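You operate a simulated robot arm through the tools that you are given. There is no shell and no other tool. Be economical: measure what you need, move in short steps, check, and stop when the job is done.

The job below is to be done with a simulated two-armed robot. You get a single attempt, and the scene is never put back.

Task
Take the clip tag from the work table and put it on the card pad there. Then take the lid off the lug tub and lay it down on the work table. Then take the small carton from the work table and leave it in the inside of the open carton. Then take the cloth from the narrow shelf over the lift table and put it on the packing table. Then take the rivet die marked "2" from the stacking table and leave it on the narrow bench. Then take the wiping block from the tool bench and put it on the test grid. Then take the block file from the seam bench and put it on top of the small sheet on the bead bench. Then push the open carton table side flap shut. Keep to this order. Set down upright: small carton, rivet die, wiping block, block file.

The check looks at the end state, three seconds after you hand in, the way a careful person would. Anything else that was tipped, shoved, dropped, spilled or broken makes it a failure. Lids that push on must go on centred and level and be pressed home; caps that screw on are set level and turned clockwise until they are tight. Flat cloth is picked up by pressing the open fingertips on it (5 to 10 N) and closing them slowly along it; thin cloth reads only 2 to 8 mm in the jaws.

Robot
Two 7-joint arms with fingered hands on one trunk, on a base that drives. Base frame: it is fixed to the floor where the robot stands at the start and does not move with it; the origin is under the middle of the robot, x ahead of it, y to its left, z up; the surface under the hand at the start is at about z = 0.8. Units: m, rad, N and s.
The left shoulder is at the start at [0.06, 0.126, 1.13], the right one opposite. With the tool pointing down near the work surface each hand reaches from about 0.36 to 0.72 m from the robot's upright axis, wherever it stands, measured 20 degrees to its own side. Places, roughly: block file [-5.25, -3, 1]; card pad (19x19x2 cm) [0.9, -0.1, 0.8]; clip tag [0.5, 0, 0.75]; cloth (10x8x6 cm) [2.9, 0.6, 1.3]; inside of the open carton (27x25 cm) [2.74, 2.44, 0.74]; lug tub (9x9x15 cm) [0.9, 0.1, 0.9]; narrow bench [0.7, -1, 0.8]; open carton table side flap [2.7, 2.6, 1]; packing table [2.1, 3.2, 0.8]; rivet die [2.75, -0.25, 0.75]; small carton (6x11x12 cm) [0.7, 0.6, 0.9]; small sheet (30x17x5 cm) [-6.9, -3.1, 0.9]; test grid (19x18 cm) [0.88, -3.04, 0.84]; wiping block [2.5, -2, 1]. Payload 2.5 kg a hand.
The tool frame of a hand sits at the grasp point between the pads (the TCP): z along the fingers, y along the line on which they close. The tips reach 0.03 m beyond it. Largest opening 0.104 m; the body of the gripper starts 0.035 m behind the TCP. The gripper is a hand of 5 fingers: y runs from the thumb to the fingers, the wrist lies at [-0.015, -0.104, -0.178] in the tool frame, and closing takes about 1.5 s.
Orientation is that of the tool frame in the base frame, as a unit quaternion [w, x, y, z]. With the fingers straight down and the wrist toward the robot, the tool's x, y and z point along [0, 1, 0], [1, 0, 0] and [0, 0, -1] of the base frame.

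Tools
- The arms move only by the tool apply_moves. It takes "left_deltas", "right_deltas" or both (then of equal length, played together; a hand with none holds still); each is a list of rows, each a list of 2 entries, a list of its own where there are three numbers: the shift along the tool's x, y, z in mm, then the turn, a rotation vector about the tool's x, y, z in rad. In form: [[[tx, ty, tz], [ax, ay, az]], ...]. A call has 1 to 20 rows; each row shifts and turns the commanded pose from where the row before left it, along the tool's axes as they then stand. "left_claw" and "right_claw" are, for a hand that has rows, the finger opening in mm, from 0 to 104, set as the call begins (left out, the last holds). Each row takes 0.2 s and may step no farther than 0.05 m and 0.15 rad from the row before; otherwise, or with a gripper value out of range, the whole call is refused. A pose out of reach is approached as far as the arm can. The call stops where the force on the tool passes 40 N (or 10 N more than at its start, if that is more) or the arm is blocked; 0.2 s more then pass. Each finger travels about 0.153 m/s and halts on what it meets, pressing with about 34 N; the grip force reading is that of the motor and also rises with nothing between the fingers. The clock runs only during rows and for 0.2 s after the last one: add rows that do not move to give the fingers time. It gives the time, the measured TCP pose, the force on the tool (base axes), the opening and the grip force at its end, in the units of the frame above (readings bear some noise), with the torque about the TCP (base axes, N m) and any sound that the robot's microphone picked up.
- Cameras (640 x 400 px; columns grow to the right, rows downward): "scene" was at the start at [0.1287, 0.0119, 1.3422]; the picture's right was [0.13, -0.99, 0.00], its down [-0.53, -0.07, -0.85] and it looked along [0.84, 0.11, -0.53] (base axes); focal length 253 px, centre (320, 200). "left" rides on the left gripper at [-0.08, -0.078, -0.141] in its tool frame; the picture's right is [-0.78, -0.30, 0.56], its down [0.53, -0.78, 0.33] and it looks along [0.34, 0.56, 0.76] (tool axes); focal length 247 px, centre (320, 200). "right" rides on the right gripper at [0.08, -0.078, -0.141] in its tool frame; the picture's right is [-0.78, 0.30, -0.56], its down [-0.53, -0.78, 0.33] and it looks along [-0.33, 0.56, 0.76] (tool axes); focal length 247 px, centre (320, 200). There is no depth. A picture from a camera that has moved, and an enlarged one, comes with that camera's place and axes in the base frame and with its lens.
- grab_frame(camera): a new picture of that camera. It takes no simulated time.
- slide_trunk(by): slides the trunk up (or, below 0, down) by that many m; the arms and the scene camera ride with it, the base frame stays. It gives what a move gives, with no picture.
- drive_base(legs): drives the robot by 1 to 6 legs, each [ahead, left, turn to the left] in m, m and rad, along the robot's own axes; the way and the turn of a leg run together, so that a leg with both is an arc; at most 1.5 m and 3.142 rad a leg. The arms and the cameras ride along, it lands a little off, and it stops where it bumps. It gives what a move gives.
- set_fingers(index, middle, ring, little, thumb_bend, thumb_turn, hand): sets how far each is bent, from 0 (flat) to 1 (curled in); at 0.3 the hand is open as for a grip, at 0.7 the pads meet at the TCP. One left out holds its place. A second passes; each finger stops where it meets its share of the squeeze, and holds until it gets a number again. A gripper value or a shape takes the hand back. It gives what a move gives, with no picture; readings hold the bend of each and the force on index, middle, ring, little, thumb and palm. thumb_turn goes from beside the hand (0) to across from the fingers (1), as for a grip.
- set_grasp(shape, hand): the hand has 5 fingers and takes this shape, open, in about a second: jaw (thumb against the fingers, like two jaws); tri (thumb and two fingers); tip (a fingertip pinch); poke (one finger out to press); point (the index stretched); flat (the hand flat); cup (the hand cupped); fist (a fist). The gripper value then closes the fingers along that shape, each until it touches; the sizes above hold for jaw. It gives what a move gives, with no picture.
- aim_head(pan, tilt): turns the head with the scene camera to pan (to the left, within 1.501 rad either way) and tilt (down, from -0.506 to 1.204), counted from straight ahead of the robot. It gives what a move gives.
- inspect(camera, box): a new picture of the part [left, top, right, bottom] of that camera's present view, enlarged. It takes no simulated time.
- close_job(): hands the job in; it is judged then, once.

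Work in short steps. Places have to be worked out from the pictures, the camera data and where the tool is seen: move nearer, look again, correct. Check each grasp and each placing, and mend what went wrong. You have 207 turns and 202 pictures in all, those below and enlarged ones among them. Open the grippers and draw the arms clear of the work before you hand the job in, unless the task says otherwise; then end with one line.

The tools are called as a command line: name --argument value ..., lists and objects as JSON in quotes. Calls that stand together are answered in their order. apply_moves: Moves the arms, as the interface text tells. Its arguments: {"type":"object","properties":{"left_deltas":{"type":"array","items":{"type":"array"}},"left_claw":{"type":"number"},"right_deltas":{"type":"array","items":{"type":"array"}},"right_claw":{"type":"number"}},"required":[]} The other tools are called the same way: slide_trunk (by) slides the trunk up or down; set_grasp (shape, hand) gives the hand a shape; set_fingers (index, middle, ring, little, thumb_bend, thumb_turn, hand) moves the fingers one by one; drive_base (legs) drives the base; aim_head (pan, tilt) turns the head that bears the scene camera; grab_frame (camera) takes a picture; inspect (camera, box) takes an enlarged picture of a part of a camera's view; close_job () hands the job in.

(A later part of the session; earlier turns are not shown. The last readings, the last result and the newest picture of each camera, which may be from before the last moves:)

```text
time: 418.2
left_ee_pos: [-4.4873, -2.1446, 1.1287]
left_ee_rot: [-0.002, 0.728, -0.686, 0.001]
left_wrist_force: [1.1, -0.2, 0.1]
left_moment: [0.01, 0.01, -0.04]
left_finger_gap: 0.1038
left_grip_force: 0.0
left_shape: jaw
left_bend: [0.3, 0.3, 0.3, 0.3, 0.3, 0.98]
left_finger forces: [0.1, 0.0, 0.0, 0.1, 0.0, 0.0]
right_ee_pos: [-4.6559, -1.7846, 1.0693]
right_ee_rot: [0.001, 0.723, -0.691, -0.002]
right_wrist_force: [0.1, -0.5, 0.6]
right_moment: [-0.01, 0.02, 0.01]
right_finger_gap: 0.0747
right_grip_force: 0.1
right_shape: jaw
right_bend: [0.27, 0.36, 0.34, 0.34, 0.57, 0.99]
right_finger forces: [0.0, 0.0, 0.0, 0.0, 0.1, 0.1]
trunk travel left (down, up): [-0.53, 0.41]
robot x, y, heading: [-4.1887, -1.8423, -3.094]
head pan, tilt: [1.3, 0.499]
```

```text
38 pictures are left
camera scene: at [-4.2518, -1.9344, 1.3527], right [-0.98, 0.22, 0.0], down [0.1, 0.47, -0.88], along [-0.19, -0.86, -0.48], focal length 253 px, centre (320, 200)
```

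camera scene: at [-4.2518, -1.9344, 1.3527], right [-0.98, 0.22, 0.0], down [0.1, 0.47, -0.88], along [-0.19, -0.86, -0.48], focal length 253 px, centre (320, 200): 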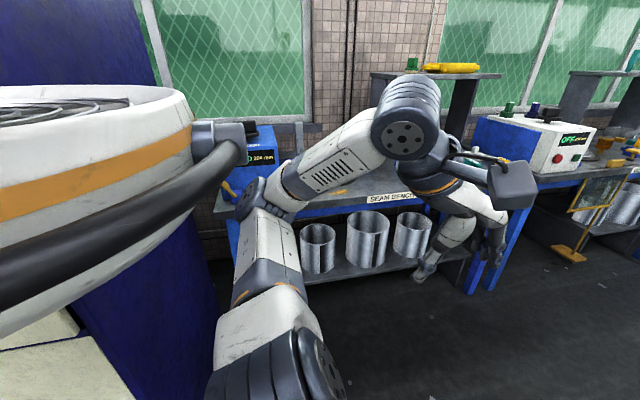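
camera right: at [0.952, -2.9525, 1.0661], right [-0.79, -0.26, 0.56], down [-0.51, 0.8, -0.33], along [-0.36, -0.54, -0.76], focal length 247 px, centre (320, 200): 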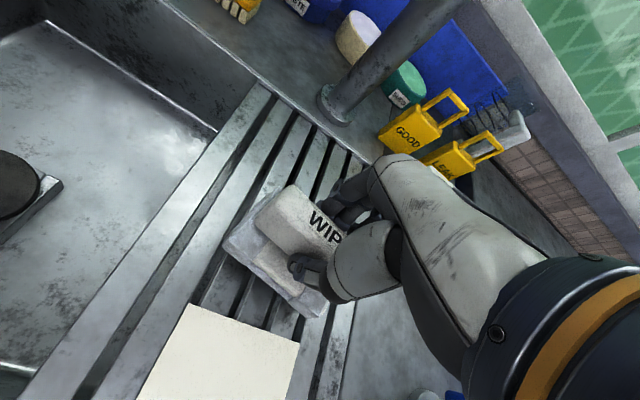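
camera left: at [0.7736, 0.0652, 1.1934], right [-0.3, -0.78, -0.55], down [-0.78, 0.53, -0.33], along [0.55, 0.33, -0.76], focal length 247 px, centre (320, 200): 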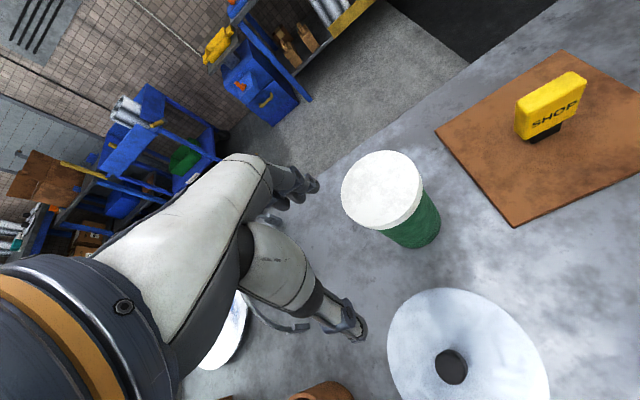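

The bench beside me is the seam bench (label). The left elbow was near the cabinet corner. Go ahead a bit first, then left, keeping between bench and rolls.

drive_base --legs '[[0.2, 0.03, 0], [0.2, 0.22, 0], [0.45, 0.06, 0]]'

drive_base --legs '[[0, 0, 1.52]]'

aim_head --pan 0.0 --tilt 0.5

grab_frame --camera "scene"

```text
time: 423.8
left_ee_pos: [-5.3206, -2.4946, 1.1284]
left_ee_rot: [-0.002, 0.725, -0.689, 0.001]
left_wrist_force: [-0.9, -0.7, -0.5]
left_moment: [-0.01, -0.02, 0.01]
left_finger_gap: 0.1039
left_grip_force: 0.0
left_shape: jaw
left_bend: [0.3, 0.3, 0.3, 0.3, 0.3, 0.98]
left_finger forces: [0.0, 0.0, 0.0, 0.1, 0.0, 0.0]
right_ee_pos: [-5.4868, -2.1352, 1.0687]
right_ee_rot: [0.0, 0.721, -0.693, -0.002]
right_wrist_force: [0.6, -0.8, 0.2]
right_moment: [-0.02, -0.01, -0.01]
right_finger_gap: 0.0747
right_grip_force: 0.1
right_shape: jaw
right_bend: [0.27, 0.36, 0.34, 0.34, 0.57, 0.99]
right_finger forces: [0.0, 0.1, 0.0, 0.0, 0.1, 0.0]
trunk travel left (down, up): [-0.53, 0.41]
robot x, y, heading: [-5.022, -2.1981, -3.099]
head pan, tilt: [1.3, 0.499]
```

```text
time: 427.9
left_ee_pos: [-4.734, -2.5033, 1.1295]
left_ee_rot: [-0.001, 1.0, 0.011, -0.002]
left_wrist_force: [-0.4, 0.3, 0.7]
left_moment: [0.02, 0.0, 0.01]
left_finger_gap: 0.104
left_grip_force: 0.1
left_shape: jaw
left_bend: [0.3, 0.3, 0.3, 0.3, 0.3, 0.98]
left_finger forces: [0.1, 0.1, 0.1, 0.0, 0.0, 0.0]
right_ee_pos: [-5.0981, -2.658, 1.068]
right_ee_rot: [0.002, 1.0, 0.005, -0.002]
right_wrist_force: [0.3, 0.2, 1.4]
right_moment: [-0.03, -0.04, 0.0]
right_finger_gap: 0.0748
right_grip_force: 0.0
right_shape: jaw
right_bend: [0.27, 0.36, 0.34, 0.34, 0.57, 0.99]
right_finger forces: [0.1, 0.1, 0.0, 0.1, 0.0, 0.0]
trunk travel left (down, up): [-0.53, 0.41]
robot x, y, heading: [-5.022, -2.1979, -1.552]
head pan, tilt: [1.3, 0.499]
```

```text
time: 429.4
left_ee_pos: [-4.7334, -2.5033, 1.1285]
left_ee_rot: [-0.002, 1.0, 0.011, -0.001]
left_wrist_force: [-0.1, -0.6, -0.3]
left_moment: [0.01, 0.04, 0.02]
left_finger_gap: 0.1039
left_grip_force: 0.1
left_shape: jaw
left_bend: [0.3, 0.3, 0.3, 0.3, 0.3, 0.98]
left_finger forces: [0.1, 0.0, 0.0, 0.0, 0.1, 0.0]
right_ee_pos: [-5.0983, -2.6575, 1.0677]
right_ee_rot: [0.002, 1.0, 0.005, -0.001]
right_wrist_force: [-0.3, 0.4, 0.1]
right_moment: [0.0, 0.0, 0.02]
right_finger_gap: 0.0749
right_grip_force: 0.0
right_shape: jaw
right_bend: [0.27, 0.36, 0.34, 0.34, 0.57, 0.99]
right_finger forces: [0.0, 0.1, 0.0, 0.1, 0.0, 0.1]
trunk travel left (down, up): [-0.53, 0.41]
robot x, y, heading: [-5.0207, -2.1985, -1.557]
head pan, tilt: [0.0, 0.499]
```

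```text
37 pictures are left
camera scene: at [-5.0211, -2.3276, 1.3527], right [-1.0, -0.02, 0.0], down [-0.01, 0.48, -0.88], along [0.01, -0.88, -0.48], focal length 253 px, centre (320, 200)
```

scene: 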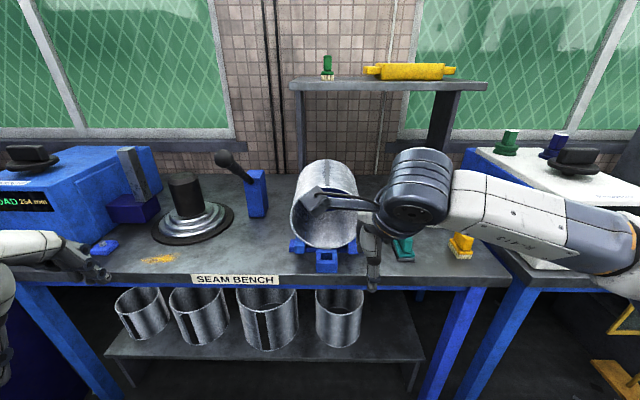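

The teal block beside the cylinder matches the block file at (−5.26, −2.93). Zoom in.

inspect --camera "scene" --box '[360, 210, 500, 290]'

```text
4.57 times, centred on (430, 250) of scene
camera zoom: at [-5.0211, -2.3276, 1.3527], right [-1.0, -0.02, 0.0], down [-0.01, 0.48, -0.88], along [0.01, -0.88, -0.48], focal length 1156 px, centre (-183, -29)
```

zoom: 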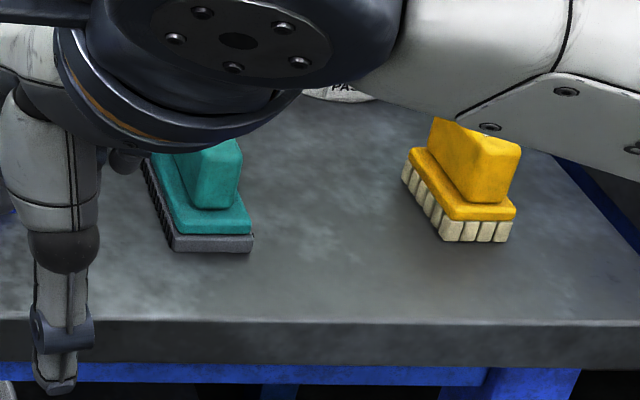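

Yes: teal handle on a file base, its length along y. I shift right 0.14 m and ahead 0.11 m, then look from the hand camera.

drive_base --legs '[[0.11, -0.14, 0]]'

grab_frame --camera "right"

inspect --camera "scene" --box '[300, 190, 460, 310]'

```text
time: 430.9
left_ee_pos: [-4.8731, -2.6156, 1.1291]
left_ee_rot: [-0.002, 1.0, 0.013, 0.0]
left_wrist_force: [-0.6, 0.7, -0.2]
left_moment: [0.05, -0.01, 0.02]
left_finger_gap: 0.1041
left_grip_force: 0.1
left_shape: jaw
left_bend: [0.3, 0.3, 0.3, 0.3, 0.3, 0.98]
left_finger forces: [0.0, 0.0, 0.1, 0.0, 0.1, 0.0]
right_ee_pos: [-5.2377, -2.7712, 1.0683]
right_ee_rot: [0.001, 1.0, 0.005, -0.001]
right_wrist_force: [0.8, 0.1, 0.8]
right_moment: [-0.01, 0.01, 0.0]
right_finger_gap: 0.0746
right_grip_force: 0.1
right_shape: jaw
right_bend: [0.27, 0.36, 0.34, 0.34, 0.57, 0.99]
right_finger forces: [0.0, 0.1, 0.0, 0.1, 0.1, 0.1]
trunk travel left (down, up): [-0.53, 0.41]
robot x, y, heading: [-5.1612, -2.3078, -1.551]
head pan, tilt: [0.0, 0.499]
```

```text
35 pictures are left
camera right: at [-5.1573, -2.69, 1.2077], right [-0.77, -0.3, 0.56], down [-0.55, 0.77, -0.33], along [-0.33, -0.56, -0.76], focal length 247 px, centre (320, 200)
```

right: 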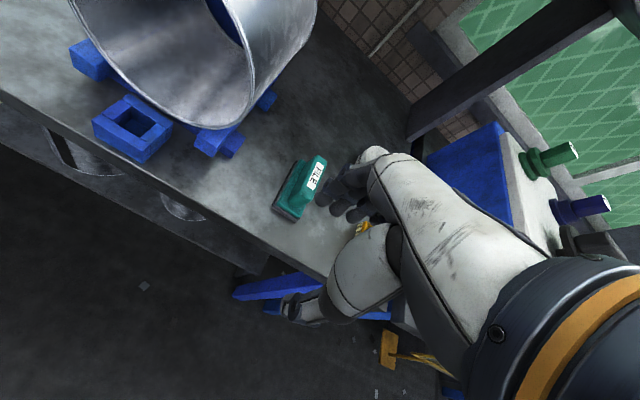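

```text
3.33 times, centred on (380, 250) of scene
camera zoom: at [-5.1618, -2.44, 1.3526], right [-1.0, -0.02, 0.0], down [-0.01, 0.48, -0.88], along [0.01, -0.88, -0.48], focal length 843 px, centre (120, 33)
```

zoom: 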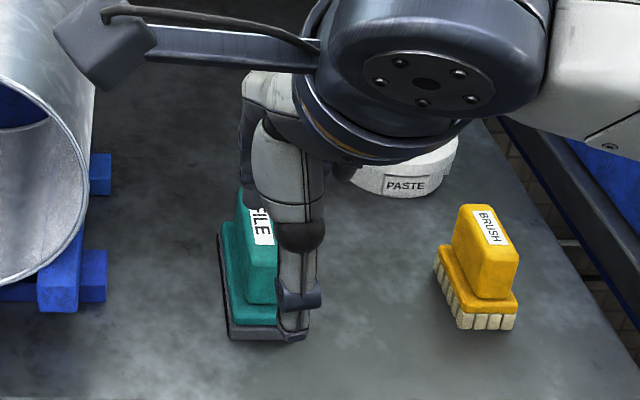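

"FILE" confirmed: handle spans y −2.914…−2.988 at x≈−5.263, top z≈0.912. Move above it with the jaw fully open and check.

apply_moves --right_deltas '[[[-7, 45, 0], [0, 0, 0]], [[-7, 45, 0], [0, 0, 0]], [[-7, 45, 0], [0, 0, 0]], [[-7, 45, 10], [0, 0, 0]], [[0, 0, 40], [0, 0, 0]], [[0, 0, 20], [0, 0, 0]], [[0, 0, 0], [0, 0, 0]]]' --right_claw 104

grab_frame --camera "right"

inspect --camera "scene" --box '[300, 190, 460, 310]'

```text
time: 432.5
left_ee_pos: [-4.8743, -2.6152, 1.1288]
left_ee_rot: [-0.001, 1.0, 0.012, 0.0]
left_wrist_force: [0.8, 0.5, 0.4]
left_moment: [0.01, 0.03, 0.0]
left_finger_gap: 0.104
left_grip_force: 0.0
left_shape: jaw
left_bend: [0.3, 0.3, 0.3, 0.3, 0.3, 0.98]
left_finger forces: [0.1, 0.0, 0.1, 0.0, 0.0, 0.1]
right_ee_pos: [-5.264, -2.9522, 0.9973]
right_ee_rot: [0.002, 1.0, 0.007, -0.001]
right_wrist_force: [-0.5, 0.3, -0.2]
right_moment: [-0.01, 0.0, 0.0]
right_finger_gap: 0.1041
right_grip_force: 0.0
right_shape: jaw
right_bend: [0.3, 0.3, 0.3, 0.3, 0.3, 0.98]
right_finger forces: [0.0, 0.0, 0.0, 0.0, 0.1, 0.1]
trunk travel left (down, up): [-0.53, 0.41]
robot x, y, heading: [-5.166, -2.3127, -1.552]
head pan, tilt: [0.0, 0.499]
```

```text
33 pictures are left
camera right: at [-5.1831, -2.8715, 1.1379], right [-0.77, -0.3, 0.56], down [-0.55, 0.77, -0.33], along [-0.33, -0.56, -0.76], focal length 247 px, centre (320, 200)
```

right: 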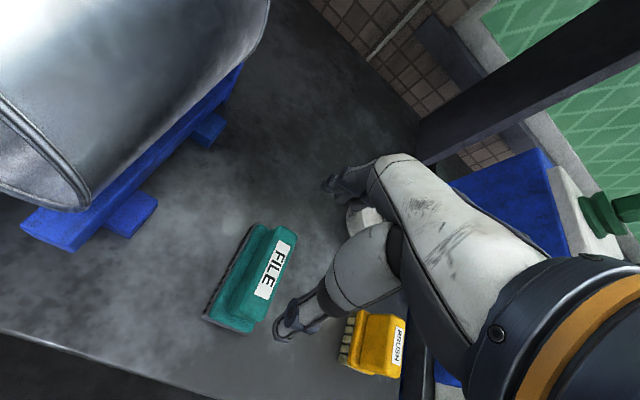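

```text
3.33 times, centred on (380, 250) of scene
camera zoom: at [-5.1613, -2.4396, 1.3527], right [-1.0, -0.02, 0.0], down [-0.01, 0.48, -0.88], along [0.01, -0.88, -0.48], focal length 843 px, centre (120, 33)
```

zoom: 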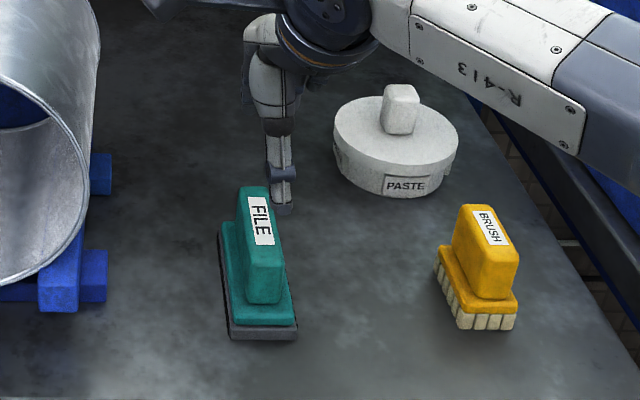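

Thumb and fingers will straddle the handle ends with ~1.5 cm margin. Descend and close.

apply_moves --right_deltas '[[[0, 0, 25], [0, 0, 0]], [[0, 0, 25], [0, 0, 0]], [[0, 0, 20], [0, 0, 0]], [[0, 0, 12], [0, 0, 0]], [[0, 0, 0], [0, 0, 0]]]'

apply_moves --right_deltas '[[[0, 0, 0], [0, 0, 0]], [[0, 0, 0], [0, 0, 0]], [[0, 0, 0], [0, 0, 0]], [[0, 0, 0], [0, 0, 0]], [[0, 0, 0], [0, 0, 0]], [[0, 0, 0], [0, 0, 0]], [[0, 0, 0], [0, 0, 0]]]' --right_claw 5

grab_frame --camera "right"

```text
time: 433.7
left_ee_pos: [-4.8735, -2.6156, 1.1284]
left_ee_rot: [-0.001, 1.0, 0.012, -0.001]
left_wrist_force: [0.1, -0.1, 0.2]
left_moment: [-0.02, -0.03, -0.02]
left_finger_gap: 0.1041
left_grip_force: 0.1
left_shape: jaw
left_bend: [0.3, 0.3, 0.3, 0.3, 0.3, 0.98]
left_finger forces: [0.1, 0.0, 0.1, 0.1, 0.1, 0.0]
right_ee_pos: [-5.2626, -2.95, 0.9173]
right_ee_rot: [0.002, 1.0, 0.006, -0.002]
right_wrist_force: [-0.3, 2.6, 3.8]
right_moment: [0.17, 0.01, 0.01]
right_finger_gap: 0.1041
right_grip_force: 0.0
right_shape: jaw
right_bend: [0.3, 0.3, 0.3, 0.3, 0.27, 0.97]
right_finger forces: [0.6, 0.1, 0.1, 0.0, 4.6, 0.0]
trunk travel left (down, up): [-0.53, 0.41]
robot x, y, heading: [-5.1658, -2.3094, -1.556]
head pan, tilt: [0.0, 0.499]
```

```text
time: 435.3
left_ee_pos: [-4.8735, -2.6137, 1.1294]
left_ee_rot: [-0.001, 1.0, 0.012, 0.0]
left_wrist_force: [0.4, 0.0, 0.2]
left_moment: [-0.02, 0.03, 0.01]
left_finger_gap: 0.1038
left_grip_force: 0.1
left_shape: jaw
left_bend: [0.3, 0.3, 0.3, 0.3, 0.3, 0.98]
left_finger forces: [0.0, 0.0, 0.0, 0.1, 0.0, 0.1]
right_ee_pos: [-5.2616, -2.9501, 0.9171]
right_ee_rot: [0.002, 1.0, 0.007, -0.002]
right_wrist_force: [0.8, 1.4, 4.7]
right_moment: [0.36, 0.02, -0.01]
right_finger_gap: 0.0848
right_grip_force: 34.0
right_shape: jaw
right_bend: [0.27, 0.34, 0.35, 0.36, 0.41, 0.98]
right_finger forces: [26.5, 14.5, 0.1, 0.0, 45.6, 0.0]
trunk travel left (down, up): [-0.53, 0.41]
robot x, y, heading: [-5.1641, -2.3088, -1.556]
head pan, tilt: [0.0, 0.499]
```

```text
31 pictures are left
camera right: at [-5.1827, -2.8693, 1.0574], right [-0.77, -0.3, 0.56], down [-0.55, 0.77, -0.33], along [-0.33, -0.56, -0.76], focal length 247 px, centre (320, 200)
```

right: 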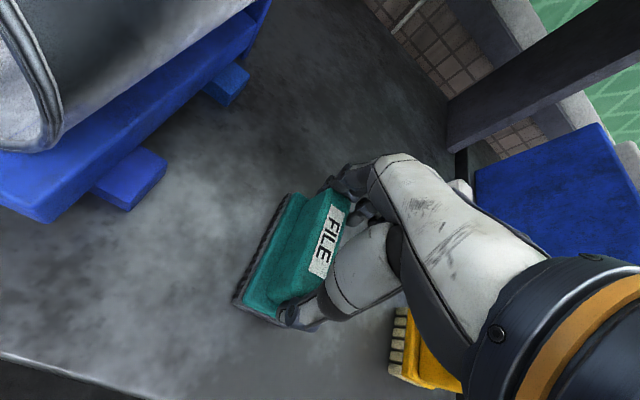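

Firm grip on the handle ends. Lift and check.

apply_moves --right_deltas '[[[0, 0, -10], [0, 0, 0]], [[0, 0, -25], [0, 0, 0]], [[0, 0, -40], [0, 0, 0]], [[0, 0, -40], [0, 0, 0]], [[0, -30, -30], [0, 0, 0]], [[0, -45, 0], [0, 0, 0]], [[0, -45, 0], [0, 0, 0]], [[0, -40, 0], [0, 0, 0]]]'

grab_frame --camera "right"

```text
time: 437.1
left_ee_pos: [-4.8729, -2.6159, 1.1294]
left_ee_rot: [0.0, 1.0, 0.012, -0.001]
left_wrist_force: [0.0, 0.0, 0.3]
left_moment: [0.0, -0.01, 0.01]
left_finger_gap: 0.1037
left_grip_force: 0.0
left_shape: jaw
left_bend: [0.3, 0.3, 0.3, 0.3, 0.3, 0.98]
left_finger forces: [0.1, 0.1, 0.1, 0.0, 0.1, 0.0]
right_ee_pos: [-5.264, -2.7904, 1.0613]
right_ee_rot: [0.003, 1.0, 0.006, -0.001]
right_wrist_force: [0.0, -0.4, -3.1]
right_moment: [0.04, -0.03, 0.02]
right_finger_gap: 0.0849
right_grip_force: 34.6
right_shape: jaw
right_bend: [0.27, 0.34, 0.35, 0.36, 0.42, 0.98]
right_finger forces: [26.6, 15.0, 0.0, 0.1, 42.4, 0.0]
trunk travel left (down, up): [-0.53, 0.41]
robot x, y, heading: [-5.1621, -2.3089, -1.557]
head pan, tilt: [0.0, 0.499]
```

```text
30 pictures are left
camera right: at [-5.183, -2.7095, 1.2017], right [-0.77, -0.3, 0.56], down [-0.54, 0.77, -0.33], along [-0.33, -0.56, -0.76], focal length 247 px, centre (320, 200)
```

right: 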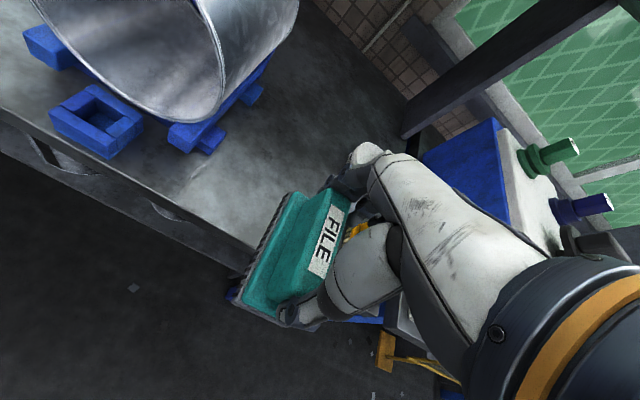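

File held upright (3 N). Turn to −x, drive along the bench row to x≈−6.6 and look at the bead bench.

drive_base --legs '[[0, 0, -1.585], [1.4, 0, 0]]'

aim_head --pan 0.9 --tilt 0.45

grab_frame --camera "scene"

```text
time: 448.0
left_ee_pos: [-6.8784, -2.5867, 1.1291]
left_ee_rot: [-0.001, 0.709, -0.705, 0.0]
left_wrist_force: [-0.1, 0.4, -0.4]
left_moment: [0.01, 0.03, 0.02]
left_finger_gap: 0.104
left_grip_force: 0.1
left_shape: jaw
left_bend: [0.3, 0.3, 0.3, 0.3, 0.3, 0.98]
left_finger forces: [0.0, 0.0, 0.0, 0.1, 0.0, 0.0]
right_ee_pos: [-7.0456, -2.1958, 1.0611]
right_ee_rot: [0.0, -0.705, 0.709, 0.003]
right_wrist_force: [0.0, 0.3, -2.3]
right_moment: [0.02, 0.02, -0.02]
right_finger_gap: 0.0846
right_grip_force: 33.4
right_shape: jaw
right_bend: [0.27, 0.34, 0.35, 0.36, 0.43, 0.98]
right_finger forces: [25.8, 14.6, 0.1, 0.0, 40.6, 0.0]
trunk travel left (down, up): [-0.53, 0.41]
robot x, y, heading: [-6.5684, -2.3002, 3.141]
head pan, tilt: [0.0, 0.499]
```

```text
time: 449.2
left_ee_pos: [-6.8791, -2.5863, 1.1293]
left_ee_rot: [-0.001, 0.71, -0.705, 0.0]
left_wrist_force: [0.6, 0.3, -0.4]
left_moment: [-0.01, 0.0, -0.02]
left_finger_gap: 0.1041
left_grip_force: 0.1
left_shape: jaw
left_bend: [0.3, 0.3, 0.3, 0.3, 0.3, 0.98]
left_finger forces: [0.0, 0.0, 0.0, 0.0, 0.0, 0.0]
right_ee_pos: [-7.0469, -2.1953, 1.0615]
right_ee_rot: [0.0, -0.706, 0.709, 0.002]
right_wrist_force: [-0.5, 0.1, -2.7]
right_moment: [-0.02, 0.02, 0.0]
right_finger_gap: 0.0846
right_grip_force: 34.4
right_shape: jaw
right_bend: [0.27, 0.34, 0.35, 0.36, 0.43, 0.98]
right_finger forces: [25.8, 14.6, 0.0, 0.0, 40.5, 0.0]
trunk travel left (down, up): [-0.53, 0.41]
robot x, y, heading: [-6.5681, -2.2989, 3.138]
head pan, tilt: [0.901, 0.45]
```

```text
29 pictures are left
camera scene: at [-6.6647, -2.3746, 1.3571], right [-0.78, 0.62, 0.0], down [0.27, 0.34, -0.9], along [-0.56, -0.7, -0.44], focal length 253 px, centre (320, 200)
```

scene: 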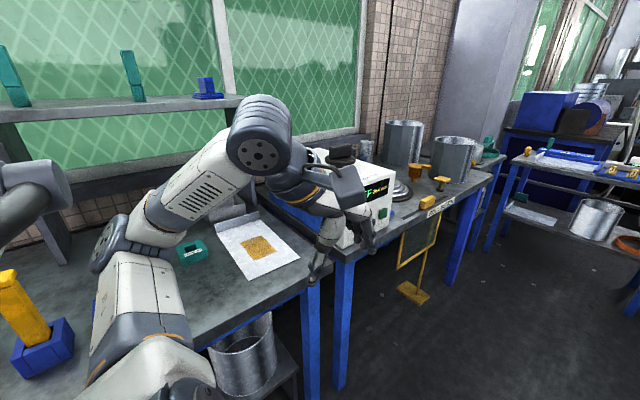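

The small sheet (white with an orange patch) is at about (−6.92, −3.04). Turn to face the bench, shift right 0.2 m and look.

drive_base --legs '[[0, 0, 1.575], [0, -0.2, 0]]'

aim_head --pan -0.1 --tilt 0.6

grab_frame --camera "scene"

```text
time: 454.6
left_ee_pos: [-6.4807, -2.6143, 1.13]
left_ee_rot: [-0.002, 1.0, -0.002, 0.0]
left_wrist_force: [0.4, 0.6, -1.3]
left_moment: [0.02, -0.02, -0.01]
left_finger_gap: 0.1037
left_grip_force: 0.0
left_shape: jaw
left_bend: [0.3, 0.3, 0.3, 0.3, 0.3, 0.98]
left_finger forces: [0.0, 0.1, 0.0, 0.1, 0.1, 0.1]
right_ee_pos: [-6.8775, -2.7781, 1.0612]
right_ee_rot: [0.002, 1.0, -0.007, -0.001]
right_wrist_force: [-0.2, -0.2, -4.2]
right_moment: [0.02, 0.02, 0.0]
right_finger_gap: 0.0847
right_grip_force: 34.2
right_shape: jaw
right_bend: [0.27, 0.34, 0.35, 0.36, 0.43, 0.98]
right_finger forces: [25.1, 14.2, 0.0, 0.0, 39.4, 0.0]
trunk travel left (down, up): [-0.53, 0.41]
robot x, y, heading: [-6.7666, -2.2974, -1.584]
head pan, tilt: [0.901, 0.45]
```

```text
time: 455.8
left_ee_pos: [-6.4823, -2.6139, 1.1296]
left_ee_rot: [-0.001, 1.0, -0.002, -0.001]
left_wrist_force: [0.4, -0.3, 0.0]
left_moment: [-0.01, -0.02, -0.01]
left_finger_gap: 0.104
left_grip_force: 0.0
left_shape: jaw
left_bend: [0.3, 0.3, 0.3, 0.3, 0.3, 0.98]
left_finger forces: [0.1, 0.1, 0.0, 0.0, 0.0, 0.0]
right_ee_pos: [-6.8764, -2.7776, 1.0609]
right_ee_rot: [0.001, 1.0, -0.007, -0.001]
right_wrist_force: [0.0, 0.6, -2.0]
right_moment: [0.01, 0.05, -0.03]
right_finger_gap: 0.0845
right_grip_force: 33.6
right_shape: jaw
right_bend: [0.27, 0.34, 0.35, 0.36, 0.43, 0.98]
right_finger forces: [25.1, 14.2, 0.0, 0.1, 39.4, 0.0]
trunk travel left (down, up): [-0.53, 0.41]
robot x, y, heading: [-6.7622, -2.3027, -1.586]
head pan, tilt: [-0.099, 0.6]
```

```text
28 pictures are left
camera scene: at [-6.7737, -2.4284, 1.3436], right [-0.99, 0.11, 0.0], down [0.06, 0.56, -0.82], along [-0.09, -0.82, -0.57], focal length 253 px, centre (320, 200)
```

scene: 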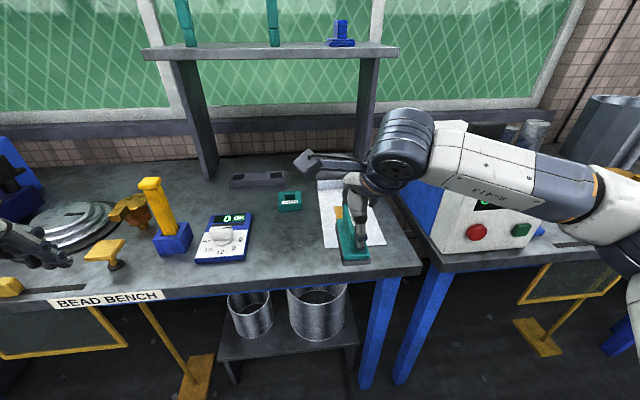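

The sheet's flat part spans about x −6.84…−7.01, y −2.90…−3.17. Shift to put it in front of the right shoulder, then move the file over (−6.925, −3.02) and lower.

drive_base --legs '[[0.1, -0.06, 0]]'

apply_moves --right_deltas '[[[4, 36, 0], [0, 0, 0]], [[4, 36, 0], [0, 0, 0]], [[4, 36, 0], [0, 0, 0]], [[3, 36, 20], [0, 0, 0]], [[0, 0, 40], [0, 0, 0]], [[0, 0, 0], [0, 0, 0]]]'

grab_frame --camera "scene"

grab_frame --camera "right"

```text
time: 457.0
left_ee_pos: [-6.5428, -2.7141, 1.1285]
left_ee_rot: [-0.002, 1.0, -0.001, -0.001]
left_wrist_force: [-0.4, -0.3, -0.4]
left_moment: [0.04, -0.05, -0.02]
left_finger_gap: 0.104
left_grip_force: 0.0
left_shape: jaw
left_bend: [0.3, 0.3, 0.3, 0.3, 0.3, 0.98]
left_finger forces: [0.0, 0.0, 0.0, 0.0, 0.0, 0.0]
right_ee_pos: [-6.9365, -2.878, 1.061]
right_ee_rot: [0.0, 1.0, -0.008, -0.001]
right_wrist_force: [0.1, 0.2, -3.6]
right_moment: [-0.02, 0.0, 0.03]
right_finger_gap: 0.0844
right_grip_force: 34.1
right_shape: jaw
right_bend: [0.27, 0.34, 0.35, 0.36, 0.43, 0.98]
right_finger forces: [25.2, 14.3, 0.0, 0.0, 39.4, 0.0]
trunk travel left (down, up): [-0.53, 0.41]
robot x, y, heading: [-6.8223, -2.4019, -1.585]
head pan, tilt: [-0.099, 0.6]
```

```text
time: 458.4
left_ee_pos: [-6.5413, -2.7142, 1.1288]
left_ee_rot: [-0.001, 1.0, -0.002, -0.001]
left_wrist_force: [0.0, 0.0, -0.7]
left_moment: [0.0, 0.0, -0.02]
left_finger_gap: 0.1039
left_grip_force: 0.2
left_shape: jaw
left_bend: [0.3, 0.3, 0.3, 0.3, 0.3, 0.98]
left_finger forces: [0.0, 0.0, 0.1, 0.1, 0.0, 0.0]
right_ee_pos: [-6.9234, -3.024, 1.0019]
right_ee_rot: [0.002, 1.0, -0.007, -0.002]
right_wrist_force: [-0.7, 0.3, -3.3]
right_moment: [0.03, -0.01, -0.01]
right_finger_gap: 0.0846
right_grip_force: 34.1
right_shape: jaw
right_bend: [0.27, 0.34, 0.35, 0.36, 0.44, 0.98]
right_finger forces: [25.0, 14.1, 0.0, 0.1, 39.2, 0.0]
trunk travel left (down, up): [-0.53, 0.41]
robot x, y, heading: [-6.8214, -2.3991, -1.582]
head pan, tilt: [-0.099, 0.6]
```

```text
27 pictures are left
camera scene: at [-6.8341, -2.5277, 1.3436], right [-0.99, 0.11, 0.0], down [0.06, 0.56, -0.82], along [-0.09, -0.82, -0.57], focal length 253 px, centre (320, 200)
```

scene: 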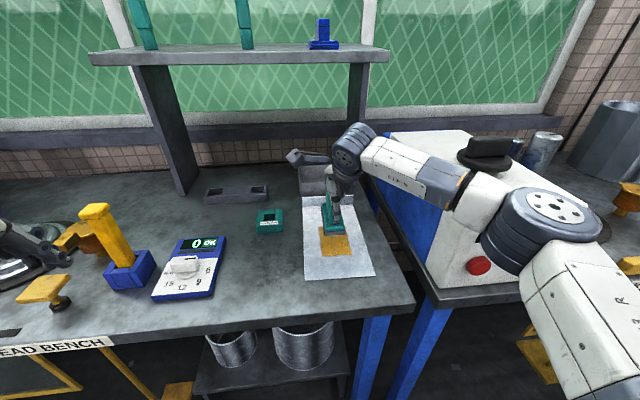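

```text
26 pictures are left
camera right: at [-6.8411, -2.9464, 1.1415], right [-0.78, -0.28, 0.56], down [-0.52, 0.78, -0.33], along [-0.34, -0.55, -0.76], focal length 247 px, centre (320, 200)
```

right: 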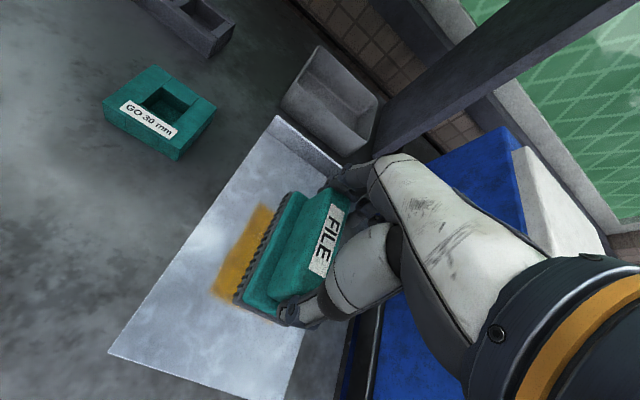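

Well centred over the sheet. Lower: 60 mm, then small steps to contact.

apply_moves --right_deltas '[[[0, 10, 25], [0, 0, 0]], [[0, 0, 25], [0, 0, 0]], [[0, 0, 10], [0, 0, 0]], [[0, 0, 5], [0, 0, 0]], [[0, 0, 4], [0, 0, 0]]]'

apply_moves --right_deltas '[[[0, 0, 4], [0, 0, 0]], [[0, 0, 3], [0, 0, 0]]]'

```text
time: 459.6
left_ee_pos: [-6.5431, -2.7148, 1.1295]
left_ee_rot: [-0.002, 1.0, -0.002, 0.0]
left_wrist_force: [0.4, -0.6, 0.8]
left_moment: [-0.03, 0.0, 0.01]
left_finger_gap: 0.104
left_grip_force: 0.0
left_shape: jaw
left_bend: [0.3, 0.3, 0.3, 0.3, 0.3, 0.98]
left_finger forces: [0.0, 0.0, 0.0, 0.0, 0.1, 0.1]
right_ee_pos: [-6.9245, -3.0325, 0.9328]
right_ee_rot: [0.001, 1.0, -0.008, -0.002]
right_wrist_force: [-0.1, -0.5, -2.6]
right_moment: [-0.01, -0.01, 0.0]
right_finger_gap: 0.085
right_grip_force: 33.7
right_shape: jaw
right_bend: [0.27, 0.34, 0.35, 0.36, 0.44, 0.98]
right_finger forces: [24.9, 14.0, 0.1, 0.0, 39.0, 0.1]
trunk travel left (down, up): [-0.53, 0.41]
robot x, y, heading: [-6.8248, -2.3919, -1.587]
head pan, tilt: [-0.099, 0.6]
```

```text
time: 460.2
left_ee_pos: [-6.5421, -2.7141, 1.1294]
left_ee_rot: [-0.002, 1.0, -0.002, -0.001]
left_wrist_force: [0.9, -0.4, -0.4]
left_moment: [-0.04, 0.0, 0.02]
left_finger_gap: 0.104
left_grip_force: 0.0
left_shape: jaw
left_bend: [0.3, 0.3, 0.3, 0.3, 0.3, 0.98]
left_finger forces: [0.0, 0.1, 0.0, 0.1, 0.0, 0.0]
right_ee_pos: [-6.9256, -3.0346, 0.9269]
right_ee_rot: [0.002, 1.0, -0.008, -0.002]
right_wrist_force: [-0.5, 0.4, -2.9]
right_moment: [0.0, 0.01, 0.02]
right_finger_gap: 0.0845
right_grip_force: 33.7
right_shape: jaw
right_bend: [0.27, 0.34, 0.35, 0.36, 0.44, 0.98]
right_finger forces: [24.8, 14.1, 0.1, 0.0, 39.1, 0.0]
trunk travel left (down, up): [-0.53, 0.41]
robot x, y, heading: [-6.8257, -2.4016, -1.579]
head pan, tilt: [-0.099, 0.6]
```

Still hanging free; continue in 3 mm steps.

apply_moves --right_deltas '[[[0, 0, 4], [0, 0, 0]], [[0, 0, 3], [0, 0, 0]]]'

apply_moves --right_deltas '[[[0, 0, 3], [0, 0, 0]], [[0, 0, 2], [0, 0, 0]]]'

```text
time: 460.8
left_ee_pos: [-6.5417, -2.7135, 1.1293]
left_ee_rot: [-0.001, 1.0, -0.002, -0.001]
left_wrist_force: [0.5, -0.4, -0.5]
left_moment: [0.05, 0.0, 0.0]
left_finger_gap: 0.1039
left_grip_force: 0.0
left_shape: jaw
left_bend: [0.3, 0.3, 0.3, 0.3, 0.3, 0.98]
left_finger forces: [0.0, 0.0, 0.0, 0.1, 0.0, 0.0]
right_ee_pos: [-6.9254, -3.033, 0.9216]
right_ee_rot: [0.004, 1.0, -0.009, -0.001]
right_wrist_force: [0.5, -0.8, 7.2]
right_moment: [0.36, 0.02, 0.0]
right_finger_gap: 0.0847
right_grip_force: 34.1
right_shape: jaw
right_bend: [0.27, 0.34, 0.35, 0.36, 0.44, 0.98]
right_finger forces: [25.5, 13.9, 0.0, 0.0, 40.0, 0.0]
trunk travel left (down, up): [-0.53, 0.41]
robot x, y, heading: [-6.8257, -2.4023, -1.585]
head pan, tilt: [-0.099, 0.6]
```

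```text
time: 461.4
left_ee_pos: [-6.5421, -2.7111, 1.1309]
left_ee_rot: [0.0, 1.0, -0.001, -0.001]
left_wrist_force: [0.2, -1.1, 0.6]
left_moment: [0.03, 0.04, 0.02]
left_finger_gap: 0.1038
left_grip_force: 0.0
left_shape: jaw
left_bend: [0.3, 0.3, 0.3, 0.3, 0.3, 0.98]
left_finger forces: [0.0, 0.0, 0.0, 0.0, 0.1, 0.0]
right_ee_pos: [-6.9237, -3.0335, 0.9202]
right_ee_rot: [0.008, 1.0, -0.008, 0.0]
right_wrist_force: [-0.5, -0.8, 28.4]
right_moment: [0.95, -0.01, -0.1]
right_finger_gap: 0.0844
right_grip_force: 34.2
right_shape: jaw
right_bend: [0.27, 0.34, 0.35, 0.36, 0.44, 0.99]
right_finger forces: [26.8, 13.4, 0.0, 0.0, 42.4, 0.0]
trunk travel left (down, up): [-0.53, 0.41]
robot x, y, heading: [-6.8232, -2.4036, -1.587]
head pan, tilt: [-0.099, 0.6]
```

Seated (28 N). Ease 4 mm, open (fully, slightly wider than the jaw), and lift.

apply_moves --right_deltas '[[[0, 0, -5], [0, 0, 0]], [[0, 0, 0], [0, 0, 0]]]'

set_fingers --hand "right" --thumb_bend 0.2 --index 0.22 --middle 0.22 --ring 0.22 --little 0.22

apply_moves --right_deltas '[[[0, 0, -10], [0, 0, 0]], [[0, 0, -20], [0, 0, 0]], [[0, 0, -40], [0, 0, 0]], [[0, 0, -45], [0, 0, 0]], [[0, -30, -30], [0, 0, 0]], [[0, -45, 0], [0, 0, 0]], [[0, -45, 0], [0, 0, 0]]]'

grab_frame --camera "scene"

```text
time: 462.0
left_ee_pos: [-6.542, -2.7137, 1.1291]
left_ee_rot: [-0.001, 1.0, -0.002, -0.001]
left_wrist_force: [0.0, -0.8, -0.6]
left_moment: [0.02, -0.02, -0.01]
left_finger_gap: 0.1039
left_grip_force: 0.2
left_shape: jaw
left_bend: [0.3, 0.3, 0.3, 0.3, 0.3, 0.98]
left_finger forces: [0.0, 0.1, 0.1, 0.0, 0.0, 0.0]
right_ee_pos: [-6.9243, -3.0325, 0.9205]
right_ee_rot: [0.004, 1.0, -0.009, -0.002]
right_wrist_force: [-0.9, -6.2, 18.3]
right_moment: [0.4, -0.02, -0.08]
right_finger_gap: 0.0848
right_grip_force: 33.2
right_shape: jaw
right_bend: [0.27, 0.34, 0.35, 0.36, 0.44, 0.98]
right_finger forces: [27.5, 15.7, 0.0, 0.0, 38.9, 0.0]
trunk travel left (down, up): [-0.53, 0.41]
robot x, y, heading: [-6.8233, -2.4005, -1.579]
head pan, tilt: [-0.099, 0.6]
```

```text
time: 463.0
left_ee_pos: [-6.5417, -2.714, 1.1295]
left_ee_rot: [-0.001, 1.0, -0.002, 0.0]
left_wrist_force: [0.2, 0.5, 0.2]
left_moment: [-0.02, 0.03, 0.01]
left_finger_gap: 0.1038
left_grip_force: 0.1
left_shape: jaw
left_bend: [0.3, 0.3, 0.3, 0.3, 0.3, 0.98]
left_finger forces: [0.0, 0.0, 0.0, 0.0, 0.1, 0.1]
right_ee_pos: [-6.9242, -3.0324, 0.9178]
right_ee_rot: [0.001, 1.0, -0.008, -0.002]
right_wrist_force: [-0.2, -0.3, -0.3]
right_moment: [0.02, -0.01, 0.03]
right_finger_gap: 0.1222
right_grip_force: 0.1
right_shape: fingers
right_bend: [0.22, 0.22, 0.22, 0.22, 0.2, 1.0]
right_finger forces: [0.1, 0.1, 0.1, 0.0, 0.0, 0.0]
trunk travel left (down, up): [-0.53, 0.41]
robot x, y, heading: [-6.8246, -2.4058, -1.583]
head pan, tilt: [-0.099, 0.6]
```

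```text
time: 464.6
left_ee_pos: [-6.5409, -2.7139, 1.1299]
left_ee_rot: [-0.001, 1.0, -0.002, -0.002]
left_wrist_force: [-0.6, 0.2, -1.3]
left_moment: [-0.04, 0.01, 0.04]
left_finger_gap: 0.1038
left_grip_force: 0.1
left_shape: jaw
left_bend: [0.3, 0.3, 0.3, 0.3, 0.3, 0.98]
left_finger forces: [0.1, 0.0, 0.0, 0.1, 0.1, 0.0]
right_ee_pos: [-6.9226, -2.9103, 1.0629]
right_ee_rot: [0.003, 1.0, -0.008, -0.001]
right_wrist_force: [-0.3, -0.5, -0.5]
right_moment: [0.01, 0.0, 0.0]
right_finger_gap: 0.1221
right_grip_force: 0.0
right_shape: fingers
right_bend: [0.22, 0.22, 0.22, 0.22, 0.2, 1.0]
right_finger forces: [0.0, 0.0, 0.0, 0.0, 0.0, 0.0]
trunk travel left (down, up): [-0.53, 0.41]
robot x, y, heading: [-6.8229, -2.3974, -1.581]
head pan, tilt: [-0.099, 0.6]
```

```text
25 pictures are left
camera scene: at [-6.8342, -2.5271, 1.3436], right [-0.99, 0.11, 0.0], down [0.06, 0.56, -0.83], along [-0.09, -0.82, -0.56], focal length 253 px, centre (320, 200)
```

scene: 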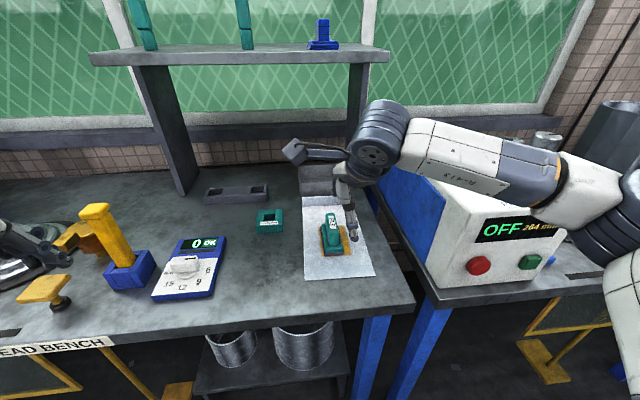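

File placed upright on the sheet. Finally the flap: drive back. First leg sequence to the open lane.

drive_base --legs '[[-0.15, 0, 0], [0, 0, 1.581], [1.4, 0.02, 0], [0.85, 0.03, 0], [0.3, 0.5, 0], [0.5, 0.6, 0]]'

```text
time: 487.3
left_ee_pos: [-3.4503, -0.8425, 1.1291]
left_ee_rot: [-0.001, 0.706, 0.708, -0.002]
left_wrist_force: [-0.5, 0.6, 0.4]
left_moment: [-0.01, -0.02, 0.0]
left_finger_gap: 0.104
left_grip_force: 0.3
left_shape: jaw
left_bend: [0.3, 0.3, 0.3, 0.3, 0.3, 0.98]
left_finger forces: [0.0, 0.1, 0.0, 0.0, 0.0, 0.1]
right_ee_pos: [-3.2512, -1.2218, 1.0625]
right_ee_rot: [0.003, 0.71, 0.704, 0.0]
right_wrist_force: [0.3, -0.7, 0.3]
right_moment: [-0.01, 0.01, 0.01]
right_finger_gap: 0.1221
right_grip_force: 0.0
right_shape: fingers
right_bend: [0.22, 0.22, 0.22, 0.22, 0.2, 1.0]
right_finger forces: [0.1, 0.0, 0.0, 0.0, 0.0, 0.0]
trunk travel left (down, up): [-0.53, 0.41]
robot x, y, heading: [-3.764, -1.1245, -0.005]
head pan, tilt: [-0.099, 0.6]
```

Continue along the lane and around the end of the narrow bench.

drive_base --legs '[[1.4, 0.05, 0], [1.4, 0.02, 0], [0.45, 0, 0], [0.35, -0.45, 0], [0.45, -0.42, 0]]'

drive_base --legs '[[1.45, 0, 0], [0, 0, 1.571], [1.45, 0, 0], [1.45, 0, 0], [1.4, 0, 0]]'

```text
time: 509.1
left_ee_pos: [0.5817, -1.7216, 1.1293]
left_ee_rot: [-0.001, 0.717, 0.698, -0.001]
left_wrist_force: [0.8, -0.2, 0.4]
left_moment: [-0.02, 0.0, 0.0]
left_finger_gap: 0.1038
left_grip_force: 0.1
left_shape: jaw
left_bend: [0.3, 0.3, 0.3, 0.3, 0.3, 0.98]
left_finger forces: [0.0, 0.0, 0.0, 0.0, 0.0, 0.1]
right_ee_pos: [0.7695, -2.1054, 1.0614]
right_ee_rot: [0.002, 0.721, 0.693, 0.001]
right_wrist_force: [0.3, -0.3, 0.2]
right_moment: [0.01, 0.0, 0.0]
right_finger_gap: 0.1222
right_grip_force: 0.1
right_shape: fingers
right_bend: [0.22, 0.22, 0.22, 0.22, 0.2, 1.0]
right_finger forces: [0.0, 0.0, 0.1, 0.0, 0.0, 0.1]
trunk travel left (down, up): [-0.53, 0.41]
robot x, y, heading: [0.2614, -1.9947, -0.036]
head pan, tilt: [-0.099, 0.6]
```

```text
time: 540.4
left_ee_pos: [1.6712, 2.5854, 1.1295]
left_ee_rot: [0.001, 0.022, 1.0, 0.0]
left_wrist_force: [-1.0, 0.0, 0.7]
left_moment: [-0.01, 0.02, 0.01]
left_finger_gap: 0.1038
left_grip_force: 0.1
left_shape: jaw
left_bend: [0.3, 0.3, 0.3, 0.3, 0.3, 0.98]
left_finger forces: [0.1, 0.1, 0.1, 0.0, 0.0, 0.1]
right_ee_pos: [2.0602, 2.7674, 1.0626]
right_ee_rot: [0.002, 0.027, 1.0, 0.002]
right_wrist_force: [-1.4, 0.0, 0.5]
right_moment: [-0.01, 0.0, -0.01]
right_finger_gap: 0.1223
right_grip_force: 0.1
right_shape: fingers
right_bend: [0.22, 0.22, 0.22, 0.22, 0.2, 1.0]
right_finger forces: [0.0, 0.0, 0.0, 0.0, 0.0, 0.1]
trunk travel left (down, up): [-0.53, 0.41]
robot x, y, heading: [1.9417, 2.259, 1.518]
head pan, tilt: [-0.099, 0.6]
```

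Back at the carton table. Raise the trunk, turn to face +x, shift left to y≈2.62, and look at the carton.

slide_trunk --by 0.25

drive_base --legs '[[0, 0, -1.52], [0, 0.36, 0]]'

aim_head --pan 0.0 --tilt 0.65

grab_frame --camera "scene"

```text
time: 543.0
left_ee_pos: [1.6722, 2.5859, 1.3806]
left_ee_rot: [0.001, 0.022, 1.0, -0.002]
left_wrist_force: [-0.3, -0.5, -0.3]
left_moment: [-0.01, -0.05, -0.02]
left_finger_gap: 0.1038
left_grip_force: 0.0
left_shape: jaw
left_bend: [0.3, 0.3, 0.3, 0.3, 0.3, 0.98]
left_finger forces: [0.0, 0.0, 0.1, 0.1, 0.1, 0.1]
right_ee_pos: [2.0601, 2.7676, 1.3113]
right_ee_rot: [0.002, 0.027, 1.0, 0.001]
right_wrist_force: [1.0, -0.9, 0.6]
right_moment: [-0.01, 0.02, -0.02]
right_finger_gap: 0.1222
right_grip_force: 0.0
right_shape: fingers
right_bend: [0.22, 0.22, 0.22, 0.22, 0.2, 1.0]
right_finger forces: [0.0, 0.0, 0.0, 0.0, 0.1, 0.0]
trunk travel left (down, up): [-0.78, 0.16]
robot x, y, heading: [1.937, 2.2579, 1.517]
head pan, tilt: [-0.099, 0.6]
```

```text
time: 549.0
left_ee_pos: [2.254, 2.8996, 1.3791]
left_ee_rot: [0.0, 0.707, 0.707, -0.001]
left_wrist_force: [-0.2, 0.3, 0.3]
left_moment: [-0.03, 0.0, 0.01]
left_finger_gap: 0.1037
left_grip_force: 0.1
left_shape: jaw
left_bend: [0.3, 0.3, 0.3, 0.3, 0.3, 0.98]
left_finger forces: [0.0, 0.0, 0.0, 0.1, 0.1, 0.0]
right_ee_pos: [2.4535, 2.5209, 1.3123]
right_ee_rot: [0.003, 0.71, 0.704, 0.0]
right_wrist_force: [0.3, -0.1, -1.0]
right_moment: [0.01, 0.02, -0.05]
right_finger_gap: 0.1222
right_grip_force: 0.0
right_shape: fingers
right_bend: [0.22, 0.22, 0.22, 0.22, 0.2, 1.0]
right_finger forces: [0.0, 0.1, 0.0, 0.0, 0.0, 0.0]
trunk travel left (down, up): [-0.78, 0.16]
robot x, y, heading: [1.9431, 2.6109, -0.004]
head pan, tilt: [-0.099, 0.6]
```

```text
time: 549.7
left_ee_pos: [2.2555, 2.8996, 1.3793]
left_ee_rot: [0.0, 0.707, 0.708, -0.001]
left_wrist_force: [-0.3, 0.5, 0.0]
left_moment: [0.01, 0.02, 0.02]
left_finger_gap: 0.1037
left_grip_force: 0.1
left_shape: jaw
left_bend: [0.3, 0.3, 0.3, 0.3, 0.3, 0.98]
left_finger forces: [0.0, 0.0, 0.0, 0.0, 0.0, 0.1]
right_ee_pos: [2.4541, 2.5209, 1.3114]
right_ee_rot: [0.003, 0.71, 0.704, 0.0]
right_wrist_force: [0.2, -0.5, 0.1]
right_moment: [0.0, -0.05, -0.02]
right_finger_gap: 0.1222
right_grip_force: 0.0
right_shape: fingers
right_bend: [0.22, 0.22, 0.22, 0.22, 0.2, 1.0]
right_finger forces: [0.1, 0.1, 0.0, 0.1, 0.1, 0.0]
trunk travel left (down, up): [-0.78, 0.16]
robot x, y, heading: [1.9407, 2.6194, -0.006]
head pan, tilt: [0.0, 0.649]
```

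```text
24 pictures are left
camera scene: at [2.0691, 2.6163, 1.5893], right [-0.01, -1.0, 0.0], down [-0.6, 0.0, -0.8], along [0.8, -0.01, -0.6], focal length 253 px, centre (320, 200)
```

scene: 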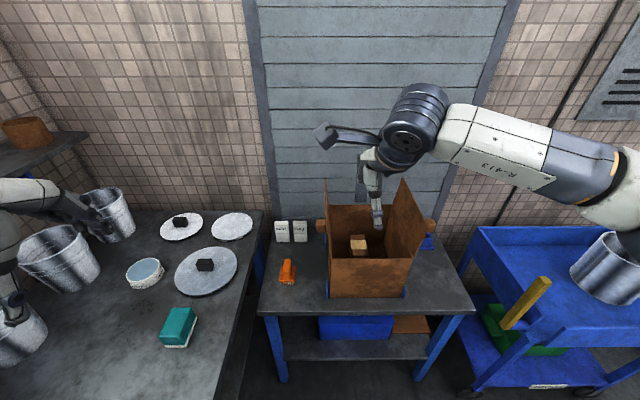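

Left (packing-table side) flap stands at y≈2.58. I drive 0.18 m ahead, close the fingers, and bring the hand down outside that flap.

drive_base --legs '[[0.18, 0, 0]]'

apply_moves --right_deltas '[[[40, 17, 0], [0, 0, 0]], [[40, 17, 0], [0, 0, 0]], [[40, 16, 0], [0, 0, 0]], [[40, 16, 0], [0, 0, 0]], [[0, 0, 40], [0, 0, 0]], [[0, 0, 40], [0, 0, 0]], [[0, 0, 40], [0, 0, 0]], [[0, 0, 30], [0, 0, 0]], [[0, 0, 0], [0, 0, 0]]]' --right_claw 0

grab_frame --camera "scene"

```text
time: 551.2
left_ee_pos: [2.4361, 2.8984, 1.38]
left_ee_rot: [0.0, 0.706, 0.708, -0.001]
left_wrist_force: [-0.1, -0.5, 0.1]
left_moment: [-0.03, 0.05, -0.02]
left_finger_gap: 0.1037
left_grip_force: 0.0
left_shape: jaw
left_bend: [0.3, 0.3, 0.3, 0.3, 0.3, 0.98]
left_finger forces: [0.0, 0.0, 0.0, 0.0, 0.1, 0.1]
right_ee_pos: [2.636, 2.5185, 1.3123]
right_ee_rot: [0.002, 0.711, 0.704, 0.0]
right_wrist_force: [0.5, -1.1, 1.2]
right_moment: [0.01, 0.01, -0.01]
right_finger_gap: 0.1221
right_grip_force: 0.0
right_shape: fingers
right_bend: [0.22, 0.22, 0.22, 0.22, 0.2, 1.0]
right_finger forces: [0.0, 0.0, 0.0, 0.1, 0.0, 0.1]
trunk travel left (down, up): [-0.78, 0.16]
robot x, y, heading: [2.1243, 2.6176, -0.005]
head pan, tilt: [0.0, 0.649]
```

```text
time: 553.2
left_ee_pos: [2.4359, 2.8983, 1.3801]
left_ee_rot: [0.0, 0.706, 0.708, -0.002]
left_wrist_force: [-0.5, 0.2, -0.7]
left_moment: [0.03, 0.01, -0.02]
left_finger_gap: 0.1043
left_grip_force: 0.0
left_shape: jaw
left_bend: [0.3, 0.3, 0.3, 0.3, 0.3, 0.98]
left_finger forces: [0.0, 0.1, 0.1, 0.0, 0.0, 0.0]
right_ee_pos: [2.7031, 2.6785, 1.1612]
right_ee_rot: [0.001, 0.711, 0.703, 0.0]
right_wrist_force: [-0.6, 0.1, 0.1]
right_moment: [-0.04, -0.03, 0.02]
right_finger_gap: 0.0
right_grip_force: 34.3
right_shape: jaw
right_bend: [0.7, 0.7, 0.7, 0.7, 0.44, 1.0]
right_finger forces: [0.1, 0.0, 0.0, 0.0, 0.1, 0.0]
trunk travel left (down, up): [-0.78, 0.16]
robot x, y, heading: [2.1249, 2.6196, -0.007]
head pan, tilt: [0.0, 0.649]
```

```text
23 pictures are left
camera scene: at [2.2507, 2.6149, 1.5893], right [-0.01, -1.0, 0.0], down [-0.6, 0.0, -0.8], along [0.8, -0.01, -0.6], focal length 253 px, centre (320, 200)
```

scene: 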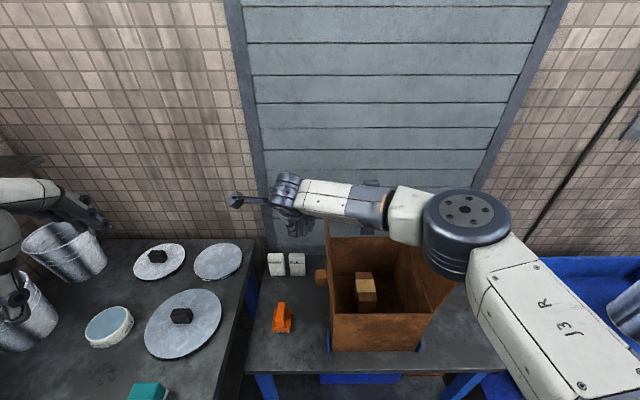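

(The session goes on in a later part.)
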